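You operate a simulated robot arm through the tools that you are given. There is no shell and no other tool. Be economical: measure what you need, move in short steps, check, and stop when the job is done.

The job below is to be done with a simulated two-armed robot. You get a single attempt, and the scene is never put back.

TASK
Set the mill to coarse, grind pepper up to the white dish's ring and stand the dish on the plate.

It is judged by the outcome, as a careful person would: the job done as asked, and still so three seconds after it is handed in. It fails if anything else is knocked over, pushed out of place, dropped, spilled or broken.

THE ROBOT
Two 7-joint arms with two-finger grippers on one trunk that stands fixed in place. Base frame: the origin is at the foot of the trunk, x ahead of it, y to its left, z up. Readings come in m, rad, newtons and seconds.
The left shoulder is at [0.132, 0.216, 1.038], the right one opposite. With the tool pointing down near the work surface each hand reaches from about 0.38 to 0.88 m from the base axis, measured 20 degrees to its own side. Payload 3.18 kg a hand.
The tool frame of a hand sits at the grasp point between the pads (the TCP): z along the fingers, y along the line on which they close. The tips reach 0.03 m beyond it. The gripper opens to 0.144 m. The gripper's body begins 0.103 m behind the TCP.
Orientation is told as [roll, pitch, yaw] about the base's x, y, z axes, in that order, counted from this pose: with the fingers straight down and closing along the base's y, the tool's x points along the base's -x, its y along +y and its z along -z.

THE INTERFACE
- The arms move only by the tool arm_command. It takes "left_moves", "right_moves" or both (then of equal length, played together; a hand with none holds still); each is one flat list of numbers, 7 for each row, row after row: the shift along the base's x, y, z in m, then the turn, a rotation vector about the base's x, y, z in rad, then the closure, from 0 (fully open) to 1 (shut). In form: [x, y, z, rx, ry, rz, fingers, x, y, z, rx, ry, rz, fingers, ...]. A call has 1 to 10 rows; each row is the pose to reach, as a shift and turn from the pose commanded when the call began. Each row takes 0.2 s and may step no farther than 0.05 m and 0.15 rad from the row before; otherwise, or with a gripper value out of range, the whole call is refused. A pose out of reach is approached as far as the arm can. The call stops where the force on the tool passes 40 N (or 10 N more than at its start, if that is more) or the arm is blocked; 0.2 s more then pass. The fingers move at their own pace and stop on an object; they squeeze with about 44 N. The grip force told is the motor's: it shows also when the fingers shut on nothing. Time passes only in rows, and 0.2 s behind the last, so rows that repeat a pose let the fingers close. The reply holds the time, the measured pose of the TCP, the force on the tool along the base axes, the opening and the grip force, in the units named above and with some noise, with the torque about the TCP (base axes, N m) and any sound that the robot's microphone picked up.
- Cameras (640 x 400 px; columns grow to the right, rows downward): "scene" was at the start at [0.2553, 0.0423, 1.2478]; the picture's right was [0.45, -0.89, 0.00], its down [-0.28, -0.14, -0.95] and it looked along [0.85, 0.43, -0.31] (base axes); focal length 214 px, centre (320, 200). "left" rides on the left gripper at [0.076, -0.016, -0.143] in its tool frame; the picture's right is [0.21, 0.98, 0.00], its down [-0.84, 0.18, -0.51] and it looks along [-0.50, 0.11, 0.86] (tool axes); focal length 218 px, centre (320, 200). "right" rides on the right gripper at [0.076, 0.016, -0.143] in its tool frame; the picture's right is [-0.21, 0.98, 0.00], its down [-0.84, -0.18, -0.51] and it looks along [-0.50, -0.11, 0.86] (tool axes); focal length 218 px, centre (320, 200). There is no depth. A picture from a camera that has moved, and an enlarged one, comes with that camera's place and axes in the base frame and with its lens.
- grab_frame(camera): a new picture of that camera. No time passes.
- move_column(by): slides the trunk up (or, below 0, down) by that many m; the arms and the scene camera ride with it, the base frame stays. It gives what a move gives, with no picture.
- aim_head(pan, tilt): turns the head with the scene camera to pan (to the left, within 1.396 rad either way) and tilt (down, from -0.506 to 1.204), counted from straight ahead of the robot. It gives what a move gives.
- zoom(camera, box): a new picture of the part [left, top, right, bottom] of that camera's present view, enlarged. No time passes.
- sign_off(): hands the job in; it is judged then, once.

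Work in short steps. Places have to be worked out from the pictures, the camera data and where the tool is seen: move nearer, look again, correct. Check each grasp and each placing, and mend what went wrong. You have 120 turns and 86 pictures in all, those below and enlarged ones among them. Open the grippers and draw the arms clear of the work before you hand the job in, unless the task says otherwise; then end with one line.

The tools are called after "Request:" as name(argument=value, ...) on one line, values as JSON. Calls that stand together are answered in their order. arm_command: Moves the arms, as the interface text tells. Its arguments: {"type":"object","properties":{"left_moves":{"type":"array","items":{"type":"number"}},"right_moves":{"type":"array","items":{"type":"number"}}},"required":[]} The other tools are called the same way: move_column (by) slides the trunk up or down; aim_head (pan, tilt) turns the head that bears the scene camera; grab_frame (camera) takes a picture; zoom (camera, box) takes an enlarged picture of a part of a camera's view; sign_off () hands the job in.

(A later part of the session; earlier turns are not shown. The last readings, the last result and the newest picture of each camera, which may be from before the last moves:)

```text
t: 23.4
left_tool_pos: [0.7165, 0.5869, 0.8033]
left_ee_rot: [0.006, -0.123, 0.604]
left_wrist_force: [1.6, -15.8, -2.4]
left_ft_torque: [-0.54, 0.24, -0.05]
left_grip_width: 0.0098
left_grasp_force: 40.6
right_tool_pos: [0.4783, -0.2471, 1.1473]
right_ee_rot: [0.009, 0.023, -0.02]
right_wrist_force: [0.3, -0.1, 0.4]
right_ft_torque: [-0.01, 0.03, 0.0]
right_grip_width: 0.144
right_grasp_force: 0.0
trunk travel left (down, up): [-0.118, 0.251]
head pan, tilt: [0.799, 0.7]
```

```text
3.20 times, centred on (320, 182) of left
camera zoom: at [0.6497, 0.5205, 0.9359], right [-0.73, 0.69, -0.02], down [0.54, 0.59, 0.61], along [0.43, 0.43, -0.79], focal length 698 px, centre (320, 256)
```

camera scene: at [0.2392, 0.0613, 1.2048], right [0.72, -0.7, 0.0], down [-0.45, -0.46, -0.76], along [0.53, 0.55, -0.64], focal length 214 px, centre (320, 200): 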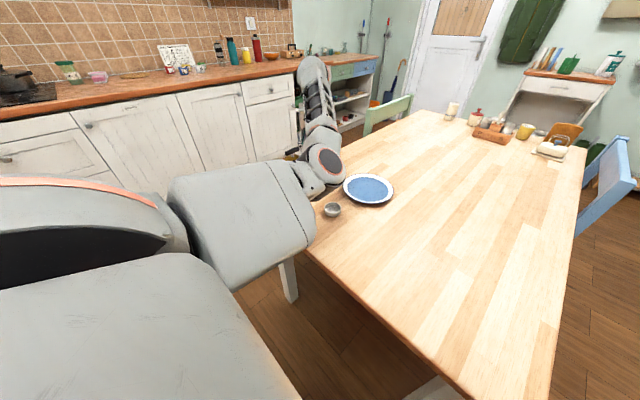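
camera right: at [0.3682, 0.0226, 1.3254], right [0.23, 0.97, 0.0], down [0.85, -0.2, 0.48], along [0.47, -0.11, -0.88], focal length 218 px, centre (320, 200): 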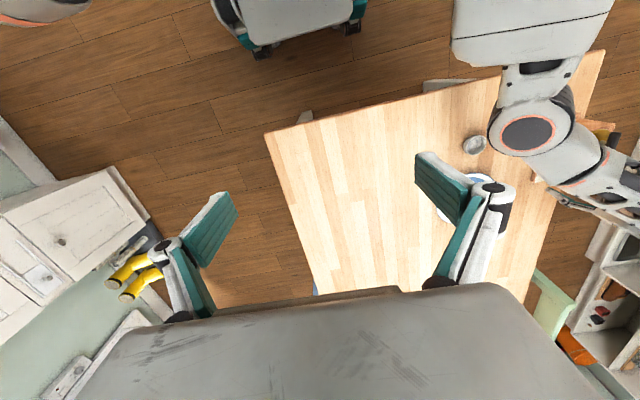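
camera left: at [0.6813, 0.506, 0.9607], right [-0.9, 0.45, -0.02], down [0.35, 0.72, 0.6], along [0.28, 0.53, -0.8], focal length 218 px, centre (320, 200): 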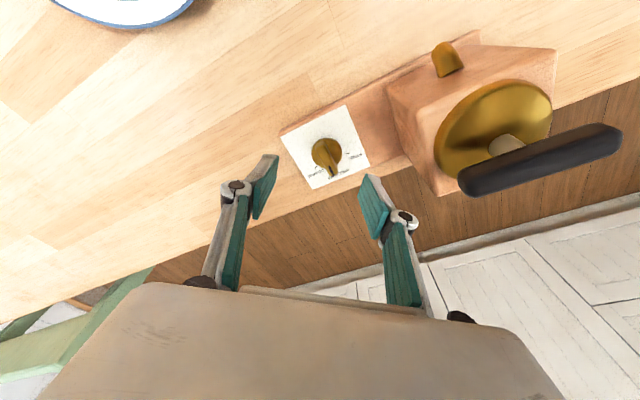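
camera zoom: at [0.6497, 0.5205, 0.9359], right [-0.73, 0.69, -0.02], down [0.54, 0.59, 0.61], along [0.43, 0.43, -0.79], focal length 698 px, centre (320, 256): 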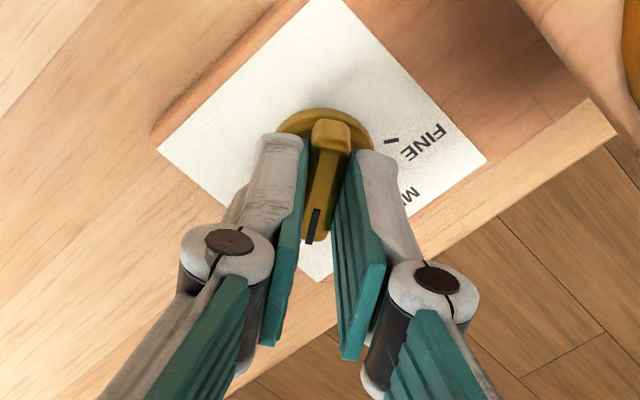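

Turned with the jaws. I open, rise, and check the pointer against COARSE.

Request:
arm_command(left_moves=[0, 0, 0, 0, 0, 0, 0.7, 0, 0, 0.0, 0, 0, 0, 0.6, 0, 0, 0.03, 0, 0, 0, 0.5, 0, 0, 0.06, 0, 0, 0, 0.5])

Request:
zoom(camera="left", box=[260, 90, 400, 178])

```text
t: 24.4
left_tool_pos: [0.7165, 0.5872, 0.8664]
left_ee_rot: [0.001, -0.124, 0.604]
left_wrist_force: [0.3, 0.9, 1.1]
left_ft_torque: [0.0, 0.0, 0.03]
left_grip_width: 0.0722
left_grasp_force: 0.1
right_tool_pos: [0.478, -0.2443, 1.1472]
right_ee_rot: [0.01, 0.022, -0.02]
right_wrist_force: [-0.3, 0.3, 0.5]
right_ft_torque: [0.01, -0.03, -0.01]
right_grip_width: 0.144
right_grasp_force: 0.1
trunk travel left (down, up): [-0.118, 0.251]
head pan, tilt: [0.799, 0.7]
```

```text
4.55 times, centred on (330, 134) of left
camera zoom: at [0.6495, 0.5199, 0.9985], right [-0.73, 0.69, -0.02], down [0.54, 0.59, 0.61], along [0.43, 0.43, -0.79], focal length 992 px, centre (274, 500)
```

zoom: 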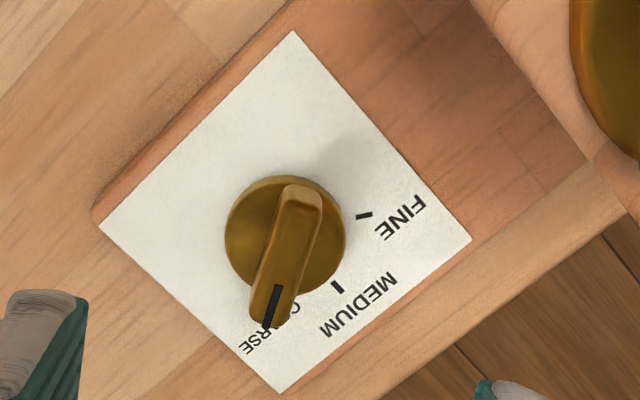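

Pointer is about 56° from MEDIUM; the ticks' geometry suggests COARSE at ~60°. I re-grip, nudge another 0.08 rad, release and rise.

Request:
arm_command(left_moves=[0, 0, -0.03, 0, 0, 0, 0.7, 0, 0, -0.062, 0, 0, 0, 0.75, 0, 0, -0.062, 0, 0, 0, 1, 0, 0, -0.062, 0, 0, 0, 1, 0, 0, -0.062, 0, 0, -0.085, 1, 0, 0, -0.062, 0, 0, -0.085, 1, 0, 0, -0.062, 0, 0, -0.085, 0.7, 0, 0, -0.062, 0, 0, -0.085, 0.6, 0, 0, -0.03, 0, 0, -0.085, 0.6, 0, 0, 0.01, 0, 0, -0.085, 0.6])

Request:
zoom(camera="left", box=[260, 90, 400, 178])

```text
t: 26.6
left_tool_pos: [0.7152, 0.5869, 0.8759]
left_ee_rot: [0.002, -0.125, 0.518]
left_wrist_force: [0.0, 0.1, 0.6]
left_ft_torque: [-0.01, -0.01, 0.01]
left_grip_width: 0.0576
left_grasp_force: 0.0
right_tool_pos: [0.4773, -0.2448, 1.1485]
right_ee_rot: [0.007, 0.022, -0.021]
right_wrist_force: [0.9, -0.6, 0.6]
right_ft_torque: [0.0, -0.05, -0.01]
right_grip_width: 0.1439
right_grasp_force: 0.0
trunk travel left (down, up): [-0.118, 0.251]
head pan, tilt: [0.799, 0.7]
```

```text
4.55 times, centred on (330, 134) of left
camera zoom: at [0.6429, 0.5264, 1.008], right [-0.67, 0.75, -0.02], down [0.58, 0.54, 0.61], along [0.47, 0.39, -0.79], focal length 992 px, centre (274, 500)
```

zoom: 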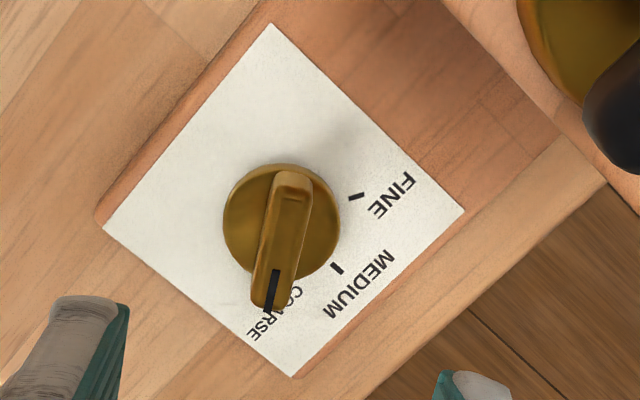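

Dial reads COARSE. Next the dish: I rise and move back over toward it, turning the yaw back toward 90° so that the fingers will straddle it along x.

Request:
arm_command(left_moves=[-0.01, -0.01, 0.045, 0, 0, 0, 0.5, -0.02, -0.03, 0.085, 0, 0, 0, 0.5, -0.03, -0.06, 0.11, 0, 0, 0.15, 0.4, -0.05, -0.09, 0.12, 0, 0, 0.3, 0.35, -0.07, -0.12, 0.12, 0, 0, 0.45, 0.35, -0.09, -0.15, 0.12, 0, 0, 0.6, 0.35, -0.1, -0.17, 0.12, 0, 0, 0.75, 0.35, -0.11, -0.19, 0.12, 0, 0, 0.9, 0.35, -0.11, -0.21, 0.12, 0, 0, 1.05, 0.35])

Request:
grab_frame(camera="left")

```text
t: 28.1
left_tool_pos: [0.5848, 0.5341, 0.992]
left_ee_rot: [0.007, -0.118, 1.312]
left_wrist_force: [-0.3, 1.2, -0.2]
left_ft_torque: [-0.02, 0.02, 0.03]
left_grip_width: 0.0939
left_grasp_force: 0.2
left hand out of reach, approached as far as the arm can: row 7
right_tool_pos: [0.4777, -0.2447, 1.1474]
right_ee_rot: [0.008, 0.02, -0.023]
right_wrist_force: [-1.2, 0.7, -0.4]
right_ft_torque: [-0.08, -0.03, 0.03]
right_grip_width: 0.1442
right_grasp_force: 0.0
trunk travel left (down, up): [-0.118, 0.251]
head pan, tilt: [0.799, 0.7]
stopped in row 7 (left hand): the arm was blocked; the commanded pose is now the measured one
```

```text
48 pictures are left
camera left: at [0.5789, 0.4398, 1.1243], right [-1.0, 0.05, -0.02], down [0.03, 0.8, 0.61], along [0.04, 0.6, -0.8], focal length 218 px, centre (320, 200)
```

left: 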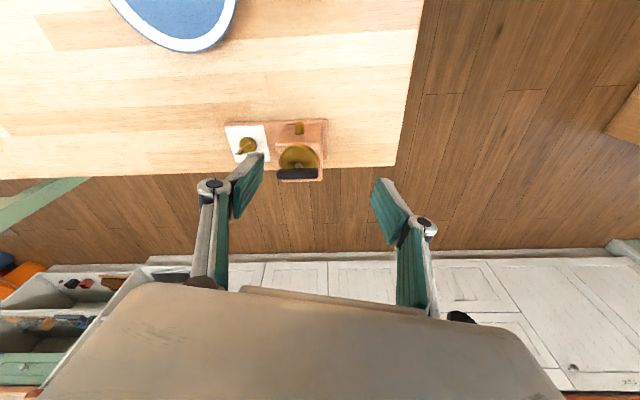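

Yaw beyond ~1.3 is blocked here. I turn the other way instead (symmetric gripper), moving over toward the dish at the same time.

Request:
arm_command(left_moves=[0, 0, 0, 0, 0, -0.14, 0.35, 0, -0.01, 0, 0, 0, -0.28, 0.35, 0, -0.02, 0, 0, 0, -0.42, 0.35, 0, -0.04, 0, 0, 0, -0.56, 0.35, 0, -0.06, 0, 0, 0, -0.7, 0.35, 0, -0.08, 0, 0, 0, -0.84, 0.35, 0, -0.1, 0, 0, 0, -0.98, 0.35, 0.0, -0.12, 0, 0, 0, -1.12, 0.35, 0.0, -0.14, 0, 0, 0, -1.26, 0.35, 0, -0.14, 0, 0, 0, -1.4, 0.35])

Request:
arm_command(left_moves=[0, 0, 0, 0, 0, -0.14, 0.35, 0, 0, 0, 0, 0, -0.28, 0.35, 0, 0, 0, 0, 0, -0.42, 0.35, 0, 0, 0, 0, 0, -0.56, 0.35, 0, 0, 0, 0, 0, -0.7, 0.35, 0, 0, 0, 0, 0, -0.84, 0.35, 0, 0, 0, 0, 0, -0.98, 0.35, 0.0, 0, 0, 0, 0, -1.12, 0.35, 0.0, 0, 0, 0, 0, -1.26, 0.35, 0, 0, 0, 0, 0, -1.4, 0.35])

Request:
grab_frame(camera="left")

```text
t: 29.4
left_tool_pos: [0.5453, 0.5454, 0.963]
left_ee_rot: [0.073, -0.07, 0.763]
left_wrist_force: [-0.3, 0.1, -1.0]
left_ft_torque: [-0.04, 0.02, -0.03]
left_grip_width: 0.0936
left_grasp_force: 0.2
left hand out of reach, approached as far as the arm can: row 6
right_tool_pos: [0.4788, -0.2441, 1.1468]
right_ee_rot: [0.008, 0.022, -0.022]
right_wrist_force: [0.1, 0.5, -0.4]
right_ft_torque: [0.0, 0.02, -0.03]
right_grip_width: 0.1441
right_grasp_force: 0.1
trunk travel left (down, up): [-0.118, 0.251]
head pan, tilt: [0.799, 0.7]
stopped in row 6 (left hand): the arm was blocked; the commanded pose is now the measured one
```

```text
t: 30.9
left_tool_pos: [0.5245, 0.5649, 0.9296]
left_ee_rot: [0.119, 0.07, -0.078]
left_wrist_force: [-0.2, 0.4, 0.8]
left_ft_torque: [0.02, 0.03, -0.02]
left_grip_width: 0.0937
left_grasp_force: 0.0
right_tool_pos: [0.478, -0.2444, 1.1461]
right_ee_rot: [0.009, 0.023, -0.021]
right_wrist_force: [0.6, 0.3, -0.1]
right_ft_torque: [-0.01, -0.02, 0.03]
right_grip_width: 0.1439
right_grasp_force: 0.0
trunk travel left (down, up): [-0.118, 0.251]
head pan, tilt: [0.799, 0.7]
stopped in row 7 (left hand): the arm was blocked; the commanded pose is now the measured one
```

```text
47 pictures are left
camera left: at [0.4569, 0.5371, 1.074], right [-0.12, 0.98, 0.13], down [0.88, 0.05, 0.46], along [0.45, 0.17, -0.88], focal length 218 px, centre (320, 200)
```

left: 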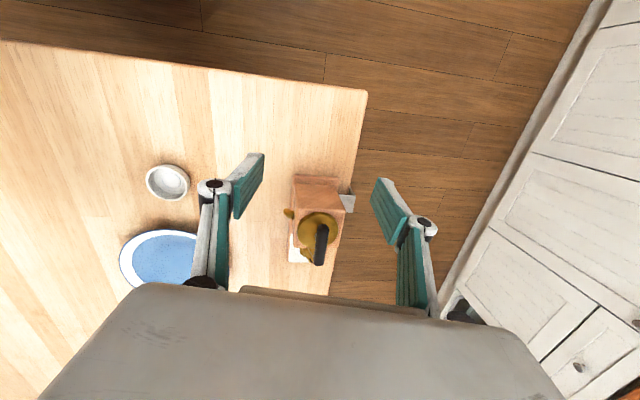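

The arm is jammed on a joint limit in this posture. The drift suggests fingers leaning outward (+rx) relaxes it, which I want for the dish anyway; I try that while moving toward -y.

Request:
arm_command(left_moves=[0, 0, 0.02, 0.12, -0.05, 0, 0.35, 0, 0, 0.04, 0.24, -0.1, 0, 0.35, 0, -0.03, 0.05, 0.3, -0.1, 0, 0.35, 0.01, -0.06, 0.05, 0.3, -0.1, 0, 0.35, 0.02, -0.09, 0.05, 0.3, -0.1, 0, 0.35, 0.03, -0.12, 0.05, 0.3, -0.1, 0, 0.35])

Request:
grab_frame(camera="scene")

```text
t: 32.5
left_tool_pos: [0.5423, 0.4848, 0.99]
left_ee_rot: [0.441, -0.029, -0.008]
left_wrist_force: [-0.9, 0.4, -0.8]
left_ft_torque: [0.0, -0.02, -0.01]
left_grip_width: 0.0935
left_grasp_force: 0.2
left hand out of reach, approached as far as the arm can: row 6
right_tool_pos: [0.4787, -0.2439, 1.147]
right_ee_rot: [0.007, 0.022, -0.022]
right_wrist_force: [-0.1, 0.1, -0.1]
right_ft_torque: [-0.04, 0.03, 0.0]
right_grip_width: 0.1441
right_grasp_force: 0.0
trunk travel left (down, up): [-0.118, 0.251]
head pan, tilt: [0.799, 0.7]
stopped in row 6 (left hand): the arm was blocked; the commanded pose is now the measured one
```

```text
46 pictures are left
camera scene: at [0.2389, 0.0613, 1.2049], right [0.72, -0.7, 0.0], down [-0.45, -0.46, -0.76], along [0.53, 0.55, -0.64], focal length 214 px, centre (320, 200)
```

scene: 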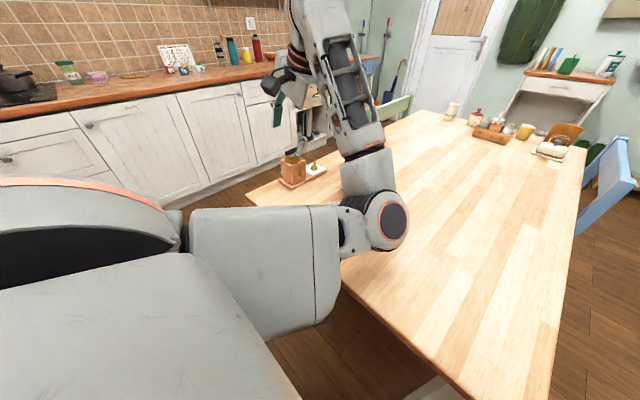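

The elbow is folded inboard over the table; the arm is too cramped at this trunk height. Raising the trunk moves the shoulders up and back, unfolding it, so I raise it 0.15 and then move in.

Request:
move_column(by=0.15)

Request:
arm_command(left_moves=[0, -0.02, -0.03, 0, 0, 0, 0.35, 0.01, -0.04, -0.06, 0, 0, 0, 0.35, 0.02, -0.06, -0.09, 0, 0, 0, 0.35, 0.03, -0.08, -0.12, 0, 0, 0, 0.35, 0.04, -0.1, -0.14, 0, 0, 0, 0.35])

Request:
grab_frame(camera="scene")

```text
t: 34.2
left_tool_pos: [0.5219, 0.5274, 1.1246]
left_ee_rot: [0.362, -0.028, 0.095]
left_wrist_force: [-0.8, -0.1, -0.7]
left_ft_torque: [-0.03, 0.05, 0.01]
left_grip_width: 0.0937
left_grasp_force: 0.1
right_tool_pos: [0.3521, -0.2448, 1.4124]
right_ee_rot: [0.019, -0.319, -0.024]
right_wrist_force: [-0.1, 0.0, -0.7]
right_ft_torque: [0.01, 0.02, 0.03]
right_grip_width: 0.1442
right_grasp_force: 0.1
trunk travel left (down, up): [-0.268, 0.101]
head pan, tilt: [0.799, 0.7]
```

```text
t: 34.6
left_tool_pos: [0.5127, 0.5377, 1.1122]
left_ee_rot: [0.335, -0.068, 0.17]
left_wrist_force: [0.1, 0.1, 0.6]
left_ft_torque: [-0.02, 0.0, -0.02]
left_grip_width: 0.0936
left_grasp_force: 0.1
right_tool_pos: [0.3512, -0.2442, 1.4139]
right_ee_rot: [0.016, -0.321, -0.024]
right_wrist_force: [-0.3, 0.7, -0.5]
right_ft_torque: [0.03, 0.01, 0.01]
right_grip_width: 0.1437
right_grasp_force: 0.1
trunk travel left (down, up): [-0.268, 0.101]
head pan, tilt: [0.799, 0.7]
stopped in row 2 (left hand): the arm was blocked; the commanded pose is now the measured one
```

```text
45 pictures are left
camera scene: at [0.114, 0.0609, 1.3689], right [0.72, -0.7, 0.0], down [-0.45, -0.46, -0.77], along [0.53, 0.55, -0.64], focal length 214 px, centre (320, 200)
```

scene: 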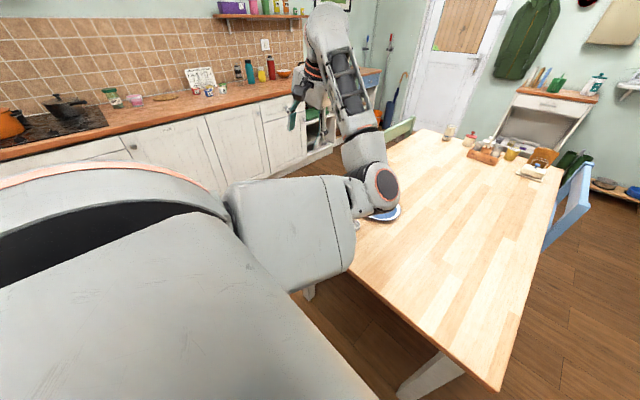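

Still jammed. I go back out to the extended posture that worked (level, yaw ≈0.5) and will come in from there with constant yaw.

Request:
arm_command(left_moves=[0.02, 0.0, 0, -0.08, 0, 0.08, 0.35, 0.05, 0.0, -0.01, -0.16, 0, 0.16, 0.35, 0.08, 0.0, -0.02, -0.24, 0, 0.24, 0.35, 0.11, 0.0, -0.03, -0.33, 0, 0.33, 0.35, 0.14, 0.0, -0.04, -0.33, 0, 0.33, 0.35, 0.16, 0, -0.05, -0.33, 0, 0.33, 0.35])

Request:
arm_command(left_moves=[0, -0.03, -0.02, 0, 0, 0, 0.35, 0, -0.06, -0.04, 0, 0, 0, 0.35, 0, -0.09, -0.05, 0, 0, 0, 0.35])

```text
t: 36.0
left_tool_pos: [0.6763, 0.5357, 1.0576]
left_ee_rot: [0.025, 0.046, 0.499]
left_wrist_force: [1.4, 0.6, -0.4]
left_ft_torque: [-0.02, 0.0, 0.01]
left_grip_width: 0.0938
left_grasp_force: 0.2
right_tool_pos: [0.3506, -0.2433, 1.4125]
right_ee_rot: [0.015, -0.322, -0.022]
right_wrist_force: [0.2, 0.9, 0.3]
right_ft_torque: [-0.01, -0.01, 0.05]
right_grip_width: 0.144
right_grasp_force: 0.2
trunk travel left (down, up): [-0.268, 0.101]
head pan, tilt: [0.799, 0.7]
```

```text
t: 36.9
left_tool_pos: [0.6757, 0.4432, 1.0082]
left_ee_rot: [0.025, 0.042, 0.498]
left_wrist_force: [-0.9, -0.9, 0.2]
left_ft_torque: [0.03, 0.0, -0.02]
left_grip_width: 0.0937
left_grasp_force: 0.1
right_tool_pos: [0.3505, -0.2448, 1.4122]
right_ee_rot: [0.017, -0.321, -0.022]
right_wrist_force: [0.1, -0.4, 0.7]
right_ft_torque: [0.01, 0.01, 0.02]
right_grip_width: 0.144
right_grasp_force: 0.1
trunk travel left (down, up): [-0.268, 0.101]
head pan, tilt: [0.799, 0.7]
```

That works. I continue inward to above the dish.

Request:
arm_command(left_moves=[-0.02, -0.02, -0.02, 0, 0, 0, 0.35, -0.045, -0.045, -0.04, 0, -0.04, 0, 0.35, -0.072, -0.067, -0.06, 0, -0.04, 0, 0.35, -0.072, -0.067, -0.09, 0, -0.04, 0, 0.35])

Request:
grab_frame(camera="left")

Request:
grab_frame(camera="scene")

```text
t: 37.7
left_tool_pos: [0.6005, 0.4924, 1.0199]
left_ee_rot: [-0.016, -0.111, 0.695]
left_wrist_force: [0.8, 0.2, 0.4]
left_ft_torque: [0.07, 0.0, 0.04]
left_grip_width: 0.0938
left_grasp_force: 0.2
right_tool_pos: [0.3501, -0.2458, 1.4132]
right_ee_rot: [0.017, -0.322, -0.022]
right_wrist_force: [0.1, -1.1, 0.4]
right_ft_torque: [0.06, -0.01, -0.02]
right_grip_width: 0.144
right_grasp_force: 0.1
trunk travel left (down, up): [-0.268, 0.101]
head pan, tilt: [0.799, 0.7]
stopped in row 4 (left hand): the arm was blocked; the commanded pose is now the measured one
```

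```text
44 pictures are left
camera left: at [0.54, 0.4237, 1.1538], right [-0.78, 0.62, -0.04], down [0.48, 0.64, 0.6], along [0.39, 0.45, -0.8], focal length 218 px, centre (320, 200)
```

left: 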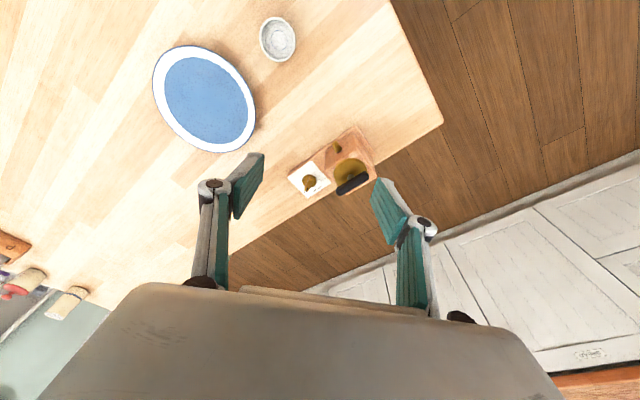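

```text
43 pictures are left
camera scene: at [0.1138, 0.0583, 1.3691], right [0.72, -0.7, 0.0], down [-0.45, -0.46, -0.77], along [0.53, 0.55, -0.64], focal length 214 px, centre (320, 200)
```

scene: 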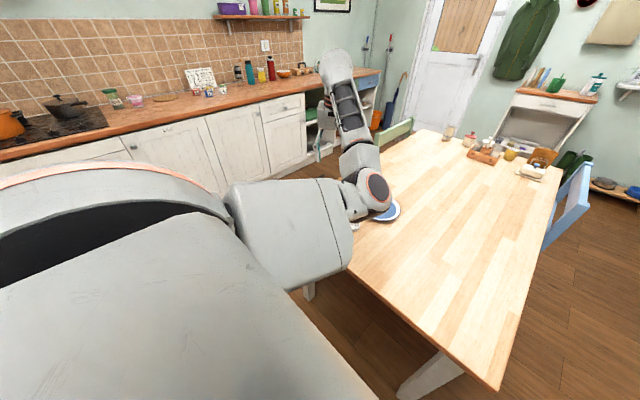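

The fold limit is met when high; lower down, the wrist is farther from the shoulder. I return to (0.676, 0.443), descend there, and approach low.

Request:
arm_command(left_moves=[0.04, 0, 0, 0, 0, -0.1, 0.35, 0.075, -0.02, 0, 0, 0.08, -0.2, 0.35, 0.075, -0.05, -0.02, 0.04, 0.15, -0.2, 0.35, 0.075, -0.05, -0.06, 0.04, 0.15, -0.2, 0.35, 0.075, -0.05, -0.1, 0.04, 0.15, -0.2, 0.35, 0.075, -0.05, -0.14, 0.04, 0.15, -0.2, 0.35])

Request:
arm_command(left_moves=[0, -0.03, 0, 0, 0, 0, 0.35, -0.02, -0.05, 0, 0, 0, 0, 0.35])

```text
t: 39.1
left_tool_pos: [0.6781, 0.4387, 0.8709]
left_ee_rot: [0.101, 0.0, 0.477]
left_wrist_force: [0.8, 0.7, -0.4]
left_ft_torque: [-0.05, 0.0, 0.0]
left_grip_width: 0.0938
left_grasp_force: 0.1
right_tool_pos: [0.3508, -0.2428, 1.4135]
right_ee_rot: [0.015, -0.322, -0.022]
right_wrist_force: [0.3, -0.1, -0.2]
right_ft_torque: [-0.02, 0.04, 0.0]
right_grip_width: 0.1437
right_grasp_force: 0.0
trunk travel left (down, up): [-0.268, 0.101]
head pan, tilt: [0.799, 0.7]
```

```text
t: 39.8
left_tool_pos: [0.6359, 0.5023, 0.8924]
left_ee_rot: [0.202, -0.059, 0.607]
left_wrist_force: [-0.2, 0.6, -0.5]
left_ft_torque: [0.02, 0.03, -0.01]
left_grip_width: 0.0934
left_grasp_force: 0.1
right_tool_pos: [0.3507, -0.2446, 1.4127]
right_ee_rot: [0.016, -0.322, -0.022]
right_wrist_force: [-0.1, -0.6, -0.2]
right_ft_torque: [0.04, 0.03, 0.05]
right_grip_width: 0.1439
right_grasp_force: 0.1
trunk travel left (down, up): [-0.268, 0.101]
head pan, tilt: [0.799, 0.7]
stopped in row 2 (left hand): the arm was blocked; the commanded pose is now the measured one
```

The jumps look like a physical block: the upper arm is right in front of the head, so it may be bumping the head. I turn the head away to the right and retry from a safe place.

Request:
aim_head(pan=-0.7, tilt=0.3)

Request:
arm_command(left_moves=[0.03, -0.02, 0, -0.05, 0, -0.06, 0.35, 0.042, -0.06, 0, -0.1, 0.06, -0.12, 0.35, 0.042, -0.09, 0, -0.1, 0.06, -0.12, 0.35, 0.03, -0.12, 0, -0.1, 0.06, -0.12, 0.35])

Request:
grab_frame(camera="left")

```text
t: 41.4
left_tool_pos: [0.6381, 0.5027, 0.8914]
left_ee_rot: [0.2, -0.061, 0.606]
left_wrist_force: [0.1, -0.8, 0.6]
left_ft_torque: [0.0, 0.0, 0.01]
left_grip_width: 0.0935
left_grasp_force: 0.1
right_tool_pos: [0.3515, -0.2436, 1.4135]
right_ee_rot: [0.017, -0.322, -0.02]
right_wrist_force: [0.1, -0.1, -0.1]
right_ft_torque: [-0.02, -0.01, 0.02]
right_grip_width: 0.1439
right_grasp_force: 0.0
trunk travel left (down, up): [-0.268, 0.101]
head pan, tilt: [-0.7, 0.3]
```

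```text
t: 42.6
left_tool_pos: [0.6576, 0.467, 0.9135]
left_ee_rot: [0.17, 0.0, 0.605]
left_wrist_force: [-0.2, 0.6, 0.6]
left_ft_torque: [0.02, -0.01, -0.01]
left_grip_width: 0.0934
left_grasp_force: 0.0
right_tool_pos: [0.3508, -0.2441, 1.4129]
right_ee_rot: [0.016, -0.32, -0.02]
right_wrist_force: [-0.8, 0.3, 0.2]
right_ft_torque: [-0.01, 0.02, 0.02]
right_grip_width: 0.144
right_grasp_force: 0.1
trunk travel left (down, up): [-0.268, 0.101]
head pan, tilt: [-0.7, 0.3]
stopped in row 4 (left hand): the arm was blocked; the commanded pose is now the measured one
```

```text
42 pictures are left
camera left: at [0.6195, 0.3898, 1.0504], right [-0.72, 0.67, 0.17], down [0.64, 0.55, 0.53], along [0.27, 0.49, -0.83], focal length 218 px, centre (320, 200)
```

left: 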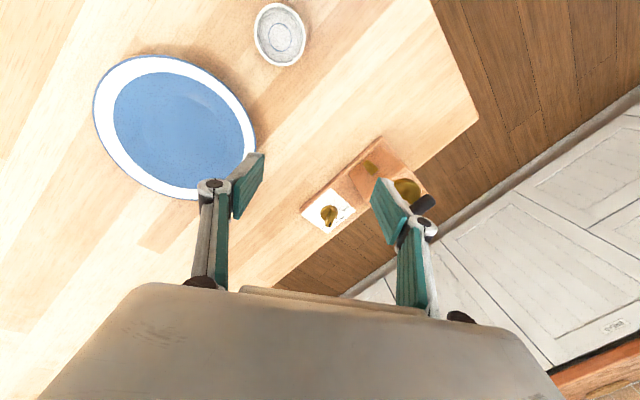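

The left arm can't come inward to the dish in this posture. The right arm can reach the dish with its fingers leaning outward (toward +x,+y), which also suits placing under the spout. I park the left arm outboard and bring the right arm forward.

Request:
arm_command(left_moves=[0, 0.02, 0.04, 0, 0, 0, 0.35, -0.02, 0.05, 0.08, -0.05, 0, 0, 0.35, -0.05, 0.09, 0.1, -0.1, 0, 0, 0.35, -0.08, 0.13, 0.12, -0.15, 0, 0, 0.35, -0.11, 0.17, 0.14, -0.15, 0, 0, 0.35, -0.14, 0.2, 0.15, -0.15, 0, 0, 0.35], right_moves=[0.03, 0, -0.02, 0, 0.05, 0, 0, 0.06, 0, -0.04, 0, 0.1, 0, 0, 0.09, 0, -0.07, 0, 0.15, 0, 0, 0.12, 0, -0.1, 0, 0.2, 0, 0, 0.15, 0, -0.13, 0, 0.26, 0, 0, 0.18, 0, -0.15, 0, 0.32, 0, 0])

```text
refused: row 2 steps farther than a row can; nothing moved
```

Request:
arm_command(left_moves=[0, 0.02, 0.04, 0, 0, 0, 0.35, -0.01, 0.045, 0.075, -0.05, 0, 0, 0.35, -0.03, 0.08, 0.095, -0.1, 0, 0, 0.35, -0.055, 0.115, 0.115, -0.15, 0, 0, 0.35, -0.08, 0.15, 0.13, -0.15, 0, 0, 0.35, -0.11, 0.185, 0.14, -0.15, 0, 0, 0.35], right_moves=[0.03, 0, -0.02, 0, 0.05, 0, 0, 0.06, 0, -0.04, 0, 0.1, 0, 0, 0.09, 0, -0.07, 0, 0.15, 0, 0, 0.12, 0, -0.1, 0, 0.2, 0, 0, 0.15, 0, -0.13, 0, 0.26, 0, 0, 0.18, 0, -0.15, 0, 0.32, 0, 0])

```text
t: 44.0
left_tool_pos: [0.5523, 0.6457, 1.0465]
left_ee_rot: [0.051, 0.093, 0.589]
left_wrist_force: [0.4, -0.7, -2.0]
left_ft_torque: [0.0, -0.01, 0.01]
left_grip_width: 0.0937
left_grasp_force: 0.0
right_tool_pos: [0.5096, -0.2417, 1.2553]
right_ee_rot: [0.005, -0.033, -0.025]
right_wrist_force: [1.2, 0.0, -0.6]
right_ft_torque: [-0.01, 0.12, -0.01]
right_grip_width: 0.1439
right_grasp_force: 0.0
right hand out of reach, approached as far as the arm can: row 5, 6
trunk travel left (down, up): [-0.268, 0.101]
head pan, tilt: [-0.7, 0.3]
```

Both fine. I lower the trunk (left hand is high enough and beside the table), which also brings the shoulders forward.

Request:
move_column(by=-0.1)

Request:
arm_command(left_moves=[0, 0.03, 0.03, 0, 0, 0, 0.35, 0, 0.06, 0.06, 0, 0, 0, 0.35, 0, 0.06, 0.09, 0, 0, 0, 0.35], right_moves=[0.02, 0.03, -0.03, 0, 0, 0, 0.2, 0.04, 0.06, -0.06, 0, 0, 0, 0.3, 0.06, 0.09, -0.09, 0, 0, 0, 0.35])

Request:
aim_head(pan=0.5, tilt=0.6)

Request:
grab_frame(camera="scene")

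```text
t: 45.3
left_tool_pos: [0.5472, 0.6478, 0.9513]
left_ee_rot: [0.047, 0.087, 0.594]
left_wrist_force: [-1.4, -0.4, -0.1]
left_ft_torque: [-0.02, -0.04, 0.0]
left_grip_width: 0.0936
left_grasp_force: 0.0
right_tool_pos: [0.504, -0.241, 1.163]
right_ee_rot: [0.008, -0.006, -0.02]
right_wrist_force: [-0.4, 0.2, 1.0]
right_ft_torque: [0.01, -0.01, 0.01]
right_grip_width: 0.1443
right_grasp_force: 0.1
trunk travel left (down, up): [-0.168, 0.201]
head pan, tilt: [-0.7, 0.3]
```

```text
t: 46.1
left_tool_pos: [0.5473, 0.7077, 1.0388]
left_ee_rot: [0.048, 0.091, 0.594]
left_wrist_force: [-0.5, -1.1, 0.1]
left_ft_torque: [-0.01, 0.04, -0.02]
left_grip_width: 0.0935
left_grasp_force: 0.1
right_tool_pos: [0.5658, -0.1498, 1.0689]
right_ee_rot: [0.009, -0.002, -0.021]
right_wrist_force: [-0.1, 0.1, 0.0]
right_ft_torque: [0.02, 0.0, 0.0]
right_grip_width: 0.0934
right_grasp_force: 0.1
trunk travel left (down, up): [-0.168, 0.201]
head pan, tilt: [-0.7, 0.3]
```

```text
t: 47.5
left_tool_pos: [0.5465, 0.7087, 1.0377]
left_ee_rot: [0.049, 0.09, 0.594]
left_wrist_force: [0.7, 0.6, -0.2]
left_ft_torque: [0.01, 0.0, -0.02]
left_grip_width: 0.0933
left_grasp_force: 0.0
right_tool_pos: [0.5652, -0.1486, 1.0714]
right_ee_rot: [0.008, -0.001, -0.02]
right_wrist_force: [-0.2, -0.2, -0.6]
right_ft_torque: [0.0, 0.01, -0.01]
right_grip_width: 0.0935
right_grasp_force: 0.0
trunk travel left (down, up): [-0.168, 0.201]
head pan, tilt: [0.499, 0.6]
```

```text
41 pictures are left
camera scene: at [0.2039, 0.0424, 1.2722], right [0.48, -0.88, 0.0], down [-0.5, -0.27, -0.83], along [0.72, 0.39, -0.56], focal length 214 px, centre (320, 200)
```

scene: 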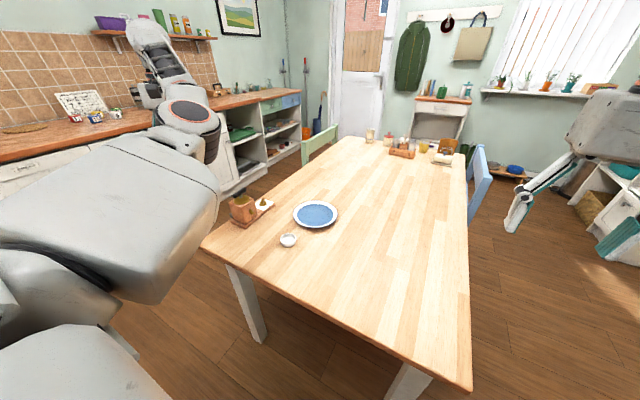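

The scene is clear. I bring the right hand over toward the dish while leaning its fingers outward toward (+x,+y).

Request:
arm_command(right_moves=[0, 0.04, -0.01, 0, 0, 0, 0.35, 0, 0.08, -0.02, 0, 0, 0, 0.35, 0, 0.12, -0.03, 0.05, -0.03, 0, 0.35, 0, 0.16, -0.04, 0.12, -0.06, 0, 0.35, 0, 0.2, -0.05, 0.2, -0.1, 0, 0.35, 0, 0.24, -0.06, 0.3, -0.15, 0, 0.35, 0, 0.28, -0.07, 0.4, -0.2, 0, 0.35, 0, 0.32, -0.08, 0.5, -0.25, 0, 0.35])

Request:
grab_frame(camera="scene")

```text
t: 49.3
left_tool_pos: [0.5473, 0.7076, 1.0395]
left_ee_rot: [0.048, 0.088, 0.593]
left_wrist_force: [-0.9, -0.1, -0.3]
left_ft_torque: [-0.04, 0.01, 0.04]
left_grip_width: 0.0934
left_grasp_force: 0.2
right_tool_pos: [0.564, 0.1703, 0.9899]
right_ee_rot: [0.525, -0.231, -0.082]
right_wrist_force: [1.0, -0.2, 0.4]
right_ft_torque: [-0.01, -0.01, 0.0]
right_grip_width: 0.0939
right_grasp_force: 0.0
trunk travel left (down, up): [-0.168, 0.201]
head pan, tilt: [0.499, 0.6]
```

```text
40 pictures are left
camera scene: at [0.2042, 0.0428, 1.2721], right [0.48, -0.88, 0.0], down [-0.5, -0.27, -0.82], along [0.72, 0.4, -0.57], focal length 214 px, centre (320, 200)
```

scene: 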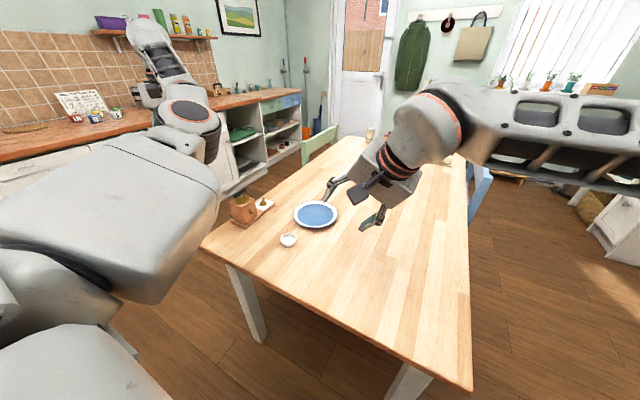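

The right arm reaches well. Its jaws must close about perpendicular to the lean, so I first straighten the hand, then yaw it about +1.27.

Request:
arm_command(right_moves=[0, 0.01, 0, -0.13, 0.063, 0.005, 0.35, 0, 0.02, 0, -0.26, 0.126, 0.01, 0.35, 0, 0.03, 0, -0.39, 0.19, 0.015, 0.35, 0, 0.03, 0, -0.5155, 0.2525, 0.021, 0.35])

Request:
arm_command(right_moves=[0, 0.0, 0, 0, 0, 0.142, 0.35, 0, 0.0, 0, 0, 0, 0.284, 0.35, 0, 0, 0, 0, 0, 0.426, 0.35, 0, 0, 0, 0, 0, 0.568, 0.35, 0, 0, 0, 0, 0, 0.71, 0.35, 0, 0, 0, 0, 0, 0.852, 0.35, 0, 0, 0, 0, 0, 0.994, 0.35, 0, 0, 0, 0, 0, 1.136, 0.35, 0, 0, 0, 0, 0, 1.27, 0.35])

Request:
arm_command(right_moves=[0, 0.02, 0, 0.133, -0.042, 0, 0.35, 0, 0.04, 0, 0.266, -0.084, 0, 0.35, 0, 0.06, 0, 0.399, -0.126, 0, 0.35, 0, 0.08, -0.01, 0.532, -0.168, 0, 0.35, 0, 0.1, -0.03, 0.665, -0.21, 0, 0.35])

Request:
grab_frame(camera="right")

```text
t: 50.2
left_tool_pos: [0.5461, 0.7087, 1.0373]
left_ee_rot: [0.048, 0.09, 0.593]
left_wrist_force: [-0.1, 1.4, -1.4]
left_ft_torque: [-0.09, -0.01, 0.04]
left_grip_width: 0.0934
left_grasp_force: 0.0
right_tool_pos: [0.6526, 0.1067, 1.0434]
right_ee_rot: [0.171, -0.039, -0.197]
right_wrist_force: [0.5, 1.5, -0.2]
right_ft_torque: [-0.07, -0.02, -0.01]
right_grip_width: 0.0937
right_grasp_force: 0.1
right hand out of reach, approached as far as the arm can: row 4
trunk travel left (down, up): [-0.168, 0.201]
head pan, tilt: [0.499, 0.6]
stopped in row 4 (right hand): the arm was blocked; the commanded pose is now the measured one
```

```text
t: 52.2
left_tool_pos: [0.5467, 0.7068, 1.0399]
left_ee_rot: [0.049, 0.09, 0.595]
left_wrist_force: [-0.2, -0.1, -0.3]
left_ft_torque: [-0.01, 0.0, 0.0]
left_grip_width: 0.0935
left_grasp_force: 0.1
right_tool_pos: [0.6272, 0.0819, 0.9965]
right_ee_rot: [0.152, -0.053, 0.332]
right_wrist_force: [-0.3, 0.2, 0.4]
right_ft_torque: [-0.03, -0.01, -0.01]
right_grip_width: 0.0937
right_grasp_force: 0.0
right hand out of reach, approached as far as the arm can: row 3, 4, 5, 6, 7, 8, 9
trunk travel left (down, up): [-0.168, 0.201]
head pan, tilt: [0.499, 0.6]
```

```text
t: 53.4
left_tool_pos: [0.547, 0.7079, 1.038]
left_ee_rot: [0.048, 0.092, 0.593]
left_wrist_force: [-0.8, 0.7, -0.1]
left_ft_torque: [0.05, 0.01, -0.02]
left_grip_width: 0.0935
left_grasp_force: 0.1
right_tool_pos: [0.6287, 0.1824, 0.9637]
right_ee_rot: [0.76, -0.436, 0.176]
right_wrist_force: [-0.1, 0.4, -0.5]
right_ft_torque: [-0.01, 0.02, 0.03]
right_grip_width: 0.0935
right_grasp_force: 0.0
trunk travel left (down, up): [-0.168, 0.201]
head pan, tilt: [0.499, 0.6]
```

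```text
39 pictures are left
camera right: at [0.5293, 0.0764, 1.0359], right [-0.22, 0.68, 0.7], down [0.74, -0.36, 0.58], along [0.64, 0.64, -0.42], focal length 218 px, centre (320, 200)
```

right: 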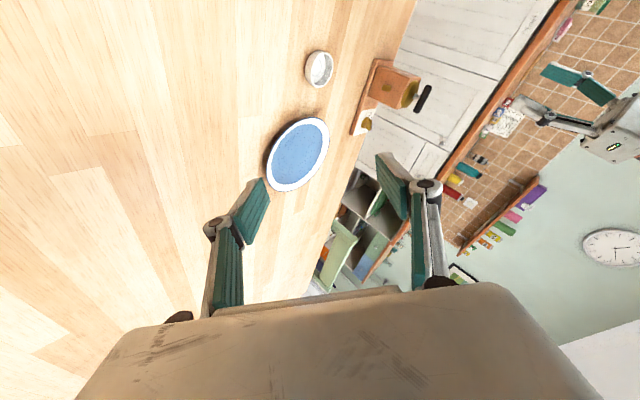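

The jaws' lean is right already, but they need to roll about the finger axis by about 56° to become level. I try this rotation about the tool axis.

Request:
arm_command(right_moves=[0, 0, 0, -0.0253, -0.1025, 0.092, 0.35, 0, 0, 0, -0.0506, -0.205, 0.184, 0.35, 0, 0, 0, -0.076, -0.3075, 0.276, 0.35, 0, 0, 0, -0.101, -0.41, 0.368, 0.35, 0, 0, 0, -0.1265, -0.5125, 0.46, 0.35, 0, 0, 0, -0.152, -0.615, 0.552, 0.35, 0, 0, 0, -0.177, -0.7175, 0.644, 0.35])

```text
t: 55.0
left_tool_pos: [0.5468, 0.7082, 1.0396]
left_ee_rot: [0.048, 0.089, 0.595]
left_wrist_force: [0.5, 0.5, 0.0]
left_ft_torque: [-0.01, -0.02, 0.02]
left_grip_width: 0.0934
left_grasp_force: 0.1
right_tool_pos: [0.6278, 0.1819, 0.9637]
right_ee_rot: [0.431, -0.76, 0.741]
right_wrist_force: [-0.3, 0.0, 0.6]
right_ft_torque: [0.04, -0.01, 0.03]
right_grip_width: 0.0937
right_grasp_force: 0.0
right hand out of reach, approached as far as the arm can: row 5, 6, 7
trunk travel left (down, up): [-0.168, 0.201]
head pan, tilt: [0.499, 0.6]
```

Close to level. I tip the hand a little about the approach direction to level the jaws, and move to a pre-grasp pose just short of the dish.

Request:
arm_command(right_moves=[-0.0155, 0.032, -0.03, -0.039, -0.067, 0, 0.35, -0.031, 0.064, -0.06, -0.078, -0.134, 0, 0.35, -0.0465, 0.096, -0.09, -0.116, -0.2, 0, 0.35, -0.062, 0.127, -0.119, -0.155, -0.268, 0, 0.35])

Request:
grab_frame(camera="right")

Request:
zoom(camera="scene", box=[200, 140, 440, 290])

```text
t: 56.2
left_tool_pos: [0.5463, 0.7077, 1.0391]
left_ee_rot: [0.048, 0.089, 0.593]
left_wrist_force: [0.1, 0.4, -0.2]
left_ft_torque: [-0.04, 0.0, 0.01]
left_grip_width: 0.0935
left_grasp_force: 0.1
right_tool_pos: [0.6081, 0.2849, 0.8663]
right_ee_rot: [0.027, -0.84, 0.957]
right_wrist_force: [-0.6, 0.2, -0.9]
right_ft_torque: [-0.01, -0.03, -0.02]
right_grip_width: 0.0936
right_grasp_force: 0.1
trunk travel left (down, up): [-0.168, 0.201]
head pan, tilt: [0.499, 0.6]
stopped in row 4 (right hand): the arm was blocked; the commanded pose is now the measured one
```

```text
38 pictures are left
camera right: at [0.5072, 0.1637, 0.9053], right [-0.73, 0.66, 0.17], down [0.27, 0.04, 0.96], along [0.63, 0.75, -0.21], focal length 218 px, centre (320, 200)
```

right: 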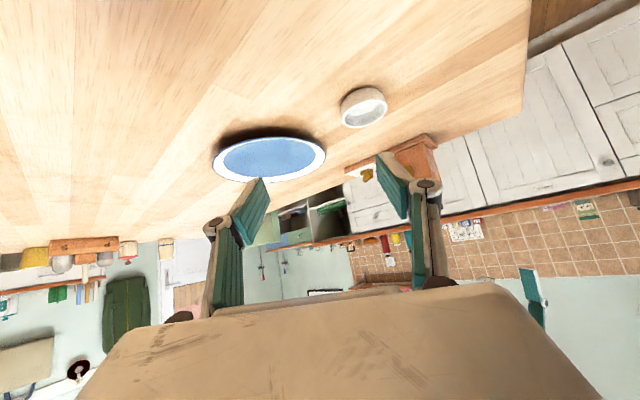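

```text
2.67 times, centred on (320, 215) of scene
camera zoom: at [0.2036, 0.0433, 1.2723], right [0.48, -0.88, 0.0], down [-0.5, -0.27, -0.82], along [0.72, 0.4, -0.57], focal length 572 px, centre (320, 160)
```

zoom: 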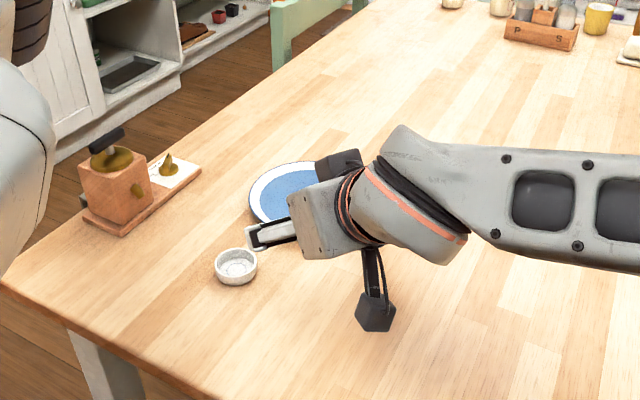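

Jaws are level now, leaning toward (0.58, 0.82). Dish about (0.597, 0.375). I move over it in line, staying above.

Request:
arm_command(right_moves=[-0.004, 0.02, 0, 0, 0, 0, 0.35, -0.009, 0.04, 0, 0, 0, 0, 0.35, -0.014, 0.06, -0.01, 0, 0, 0, 0.35, -0.018, 0.08, -0.02, 0, 0, 0, 0.35])

Request:
grab_frame(camera="right")

```text
t: 57.0
left_tool_pos: [0.5469, 0.7055, 1.0393]
left_ee_rot: [0.05, 0.089, 0.592]
left_wrist_force: [0.6, -0.1, 0.0]
left_ft_torque: [0.03, 0.05, 0.0]
left_grip_width: 0.094
left_grasp_force: 0.0
right_tool_pos: [0.6965, 0.2569, 0.8889]
right_ee_rot: [0.074, -0.876, 0.748]
right_wrist_force: [0.1, -0.2, -0.3]
right_ft_torque: [0.0, 0.06, -0.01]
right_grip_width: 0.0939
right_grasp_force: 0.1
trunk travel left (down, up): [-0.168, 0.201]
head pan, tilt: [0.499, 0.6]
stopped in row 3 (right hand): the arm was blocked; the commanded pose is now the measured one
```

```text
36 pictures are left
camera right: at [0.5777, 0.1521, 0.9211], right [-0.61, 0.77, 0.21], down [0.26, -0.05, 0.96], along [0.75, 0.64, -0.17], focal length 218 px, centre (320, 200)
```

right: 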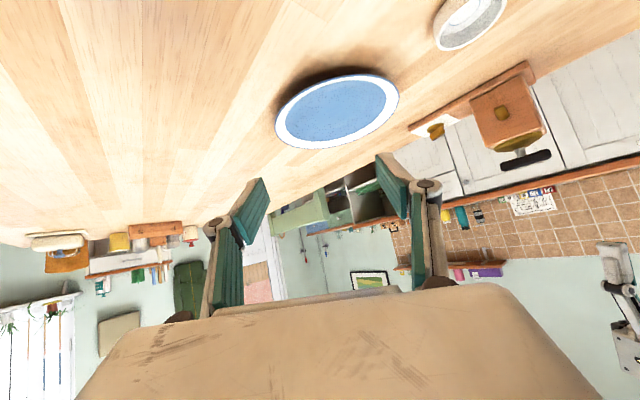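

The wrist is at its yaw limit this way round. The gripper is symmetric, so I turn it half a revolution about its own axis the other way, backing off slightly.

Request:
arm_command(right_moves=[-0.01, -0.005, 0.005, 0.0833, 0.0773, -0.0947, 0.35, -0.02, -0.01, 0.01, 0.1666, 0.1546, -0.1894, 0.35, -0.03, -0.015, 0.015, 0.25, 0.232, -0.284, 0.35, -0.04, -0.02, 0.02, 0.333, 0.309, -0.379, 0.35, -0.05, -0.025, 0.025, 0.4165, 0.3865, -0.4735, 0.35, -0.06, -0.03, 0.03, 0.5, 0.464, -0.568, 0.35, -0.07, -0.03, 0.03, 0.583, 0.541, -0.663, 0.35, -0.08, -0.03, 0.03, 0.666, 0.618, -0.7576, 0.35, -0.09, -0.03, 0.03, 0.75, 0.696, -0.852, 0.35, -0.09, -0.03, 0.03, 0.833, 0.773, -0.947, 0.35])

Request:
arm_command(right_moves=[0, 0, 0, 0.0833, 0.0773, -0.0947, 0.35, 0, 0, 0, 0.1666, 0.1546, -0.1894, 0.35, 0, 0, 0, 0.25, 0.232, -0.284, 0.35, 0, 0, 0, 0.333, 0.309, -0.379, 0.35, 0, 0, 0, 0.4165, 0.3865, -0.4735, 0.35, 0, 0, 0, 0.5, 0.464, -0.568, 0.35, 0, 0, 0, 0.583, 0.541, -0.663, 0.35, 0, 0, 0, 0.666, 0.618, -0.7576, 0.35, 0, 0, 0, 0.75, 0.696, -0.852, 0.35, 0, 0, 0, 0.833, 0.773, -0.947, 0.35])

Request:
grab_frame(camera="scene")

```text
t: 59.2
left_tool_pos: [0.5475, 0.7069, 1.0389]
left_ee_rot: [0.048, 0.088, 0.593]
left_wrist_force: [-0.2, 0.8, 0.3]
left_ft_torque: [-0.01, 0.0, -0.03]
left_grip_width: 0.0937
left_grasp_force: 0.0
right_tool_pos: [0.6036, 0.2314, 0.9181]
right_ee_rot: [0.953, -0.076, -0.759]
right_wrist_force: [-0.6, 0.9, -0.5]
right_ft_torque: [-0.04, 0.01, 0.0]
right_grip_width: 0.0933
right_grasp_force: 0.1
trunk travel left (down, up): [-0.168, 0.201]
head pan, tilt: [0.499, 0.6]
```

```text
t: 61.4
left_tool_pos: [0.5477, 0.7061, 1.0394]
left_ee_rot: [0.049, 0.088, 0.592]
left_wrist_force: [-0.1, 0.7, -0.2]
left_ft_torque: [0.01, -0.02, 0.04]
left_grip_width: 0.0939
left_grasp_force: 0.0
right_tool_pos: [0.6033, 0.2304, 0.9182]
right_ee_rot: [0.301, 0.853, -2.101]
right_wrist_force: [-0.7, 0.3, 0.0]
right_ft_torque: [0.0, -0.02, 0.01]
right_grip_width: 0.0935
right_grasp_force: 0.0
trunk travel left (down, up): [-0.168, 0.201]
head pan, tilt: [0.499, 0.6]
```

```text
35 pictures are left
camera scene: at [0.2039, 0.0425, 1.2722], right [0.48, -0.88, 0.0], down [-0.5, -0.27, -0.83], along [0.72, 0.4, -0.56], focal length 214 px, centre (320, 200)
```

scene: 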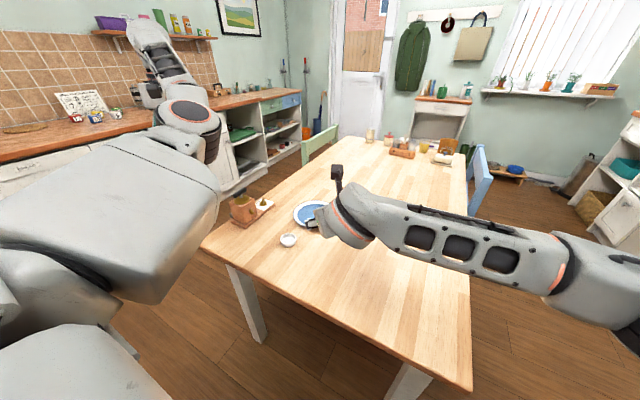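

Now it turns freely, with the camera on top. I align the lean toward the mill side, level the jaws, and move above the dish.

Request:
arm_command(right_moves=[-0.003, 0.033, -0.01, 0.044, 0.053, 0.095, 0.35, -0.006, 0.066, -0.025, 0.087, 0.106, 0.19, 0.35, -0.009, 0.1, -0.04, 0.131, 0.159, 0.286, 0.35, -0.011, 0.125, -0.055, 0.131, 0.159, 0.286, 0.35])

Request:
grab_frame(camera="right")

```text
t: 62.4
left_tool_pos: [0.5471, 0.7067, 1.0384]
left_ee_rot: [0.048, 0.089, 0.592]
left_wrist_force: [0.2, -0.5, 0.1]
left_ft_torque: [0.0, 0.03, 0.01]
left_grip_width: 0.0934
left_grasp_force: 0.1
right_tool_pos: [0.591, 0.3565, 0.8643]
right_ee_rot: [-0.012, 0.891, -2.053]
right_wrist_force: [0.2, 0.2, 0.1]
right_ft_torque: [0.03, 0.0, 0.0]
right_grip_width: 0.0934
right_grasp_force: 0.1
trunk travel left (down, up): [-0.168, 0.201]
head pan, tilt: [0.499, 0.6]
```

```text
34 pictures are left
camera right: at [0.5782, 0.292, 1.0121], right [0.81, -0.56, -0.17], down [-0.58, -0.74, -0.34], along [0.06, 0.37, -0.93], focal length 218 px, centre (320, 200)
```

right: 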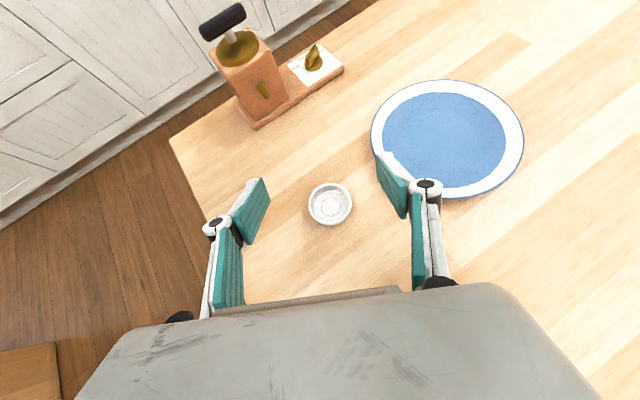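

The dish is at (0.601, 0.378). I descend straight down to straddle it.

Request:
arm_command(right_moves=[0.002, 0.005, -0.03, 0, 0, 0, 0.35, 0.004, 0.011, -0.06, 0, 0, 0, 0.35, 0.004, 0.011, -0.078, 0, 0, 0, 0.35])

Request:
zoom(camera="right", box=[200, 60, 460, 222])

```text
t: 63.4
left_tool_pos: [0.5483, 0.7059, 1.039]
left_ee_rot: [0.049, 0.09, 0.591]
left_wrist_force: [-0.7, -0.1, -0.1]
left_ft_torque: [0.06, 0.03, 0.02]
left_grip_width: 0.0938
left_grasp_force: 0.0
right_tool_pos: [0.6327, 0.3418, 0.8024]
right_ee_rot: [0.04, 0.907, -2.055]
right_wrist_force: [-1.0, 0.0, -0.5]
right_ft_torque: [0.02, -0.02, 0.01]
right_grip_width: 0.0938
right_grasp_force: 0.0
trunk travel left (down, up): [-0.168, 0.201]
head pan, tilt: [0.499, 0.6]
stopped in row 3 (right hand): the arm was blocked; the commanded pose is now the measured one
```

```text
2.46 times, centred on (330, 141) of right
camera zoom: at [0.6131, 0.2802, 0.9512], right [0.79, -0.6, -0.14], down [-0.6, -0.71, -0.36], along [0.11, 0.37, -0.92], focal length 537 px, centre (295, 345)
```

zoom: 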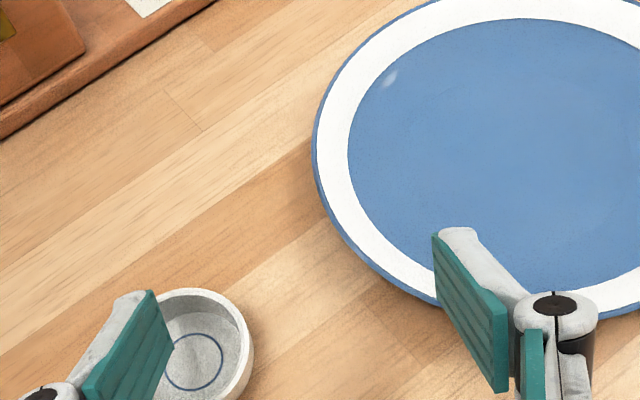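

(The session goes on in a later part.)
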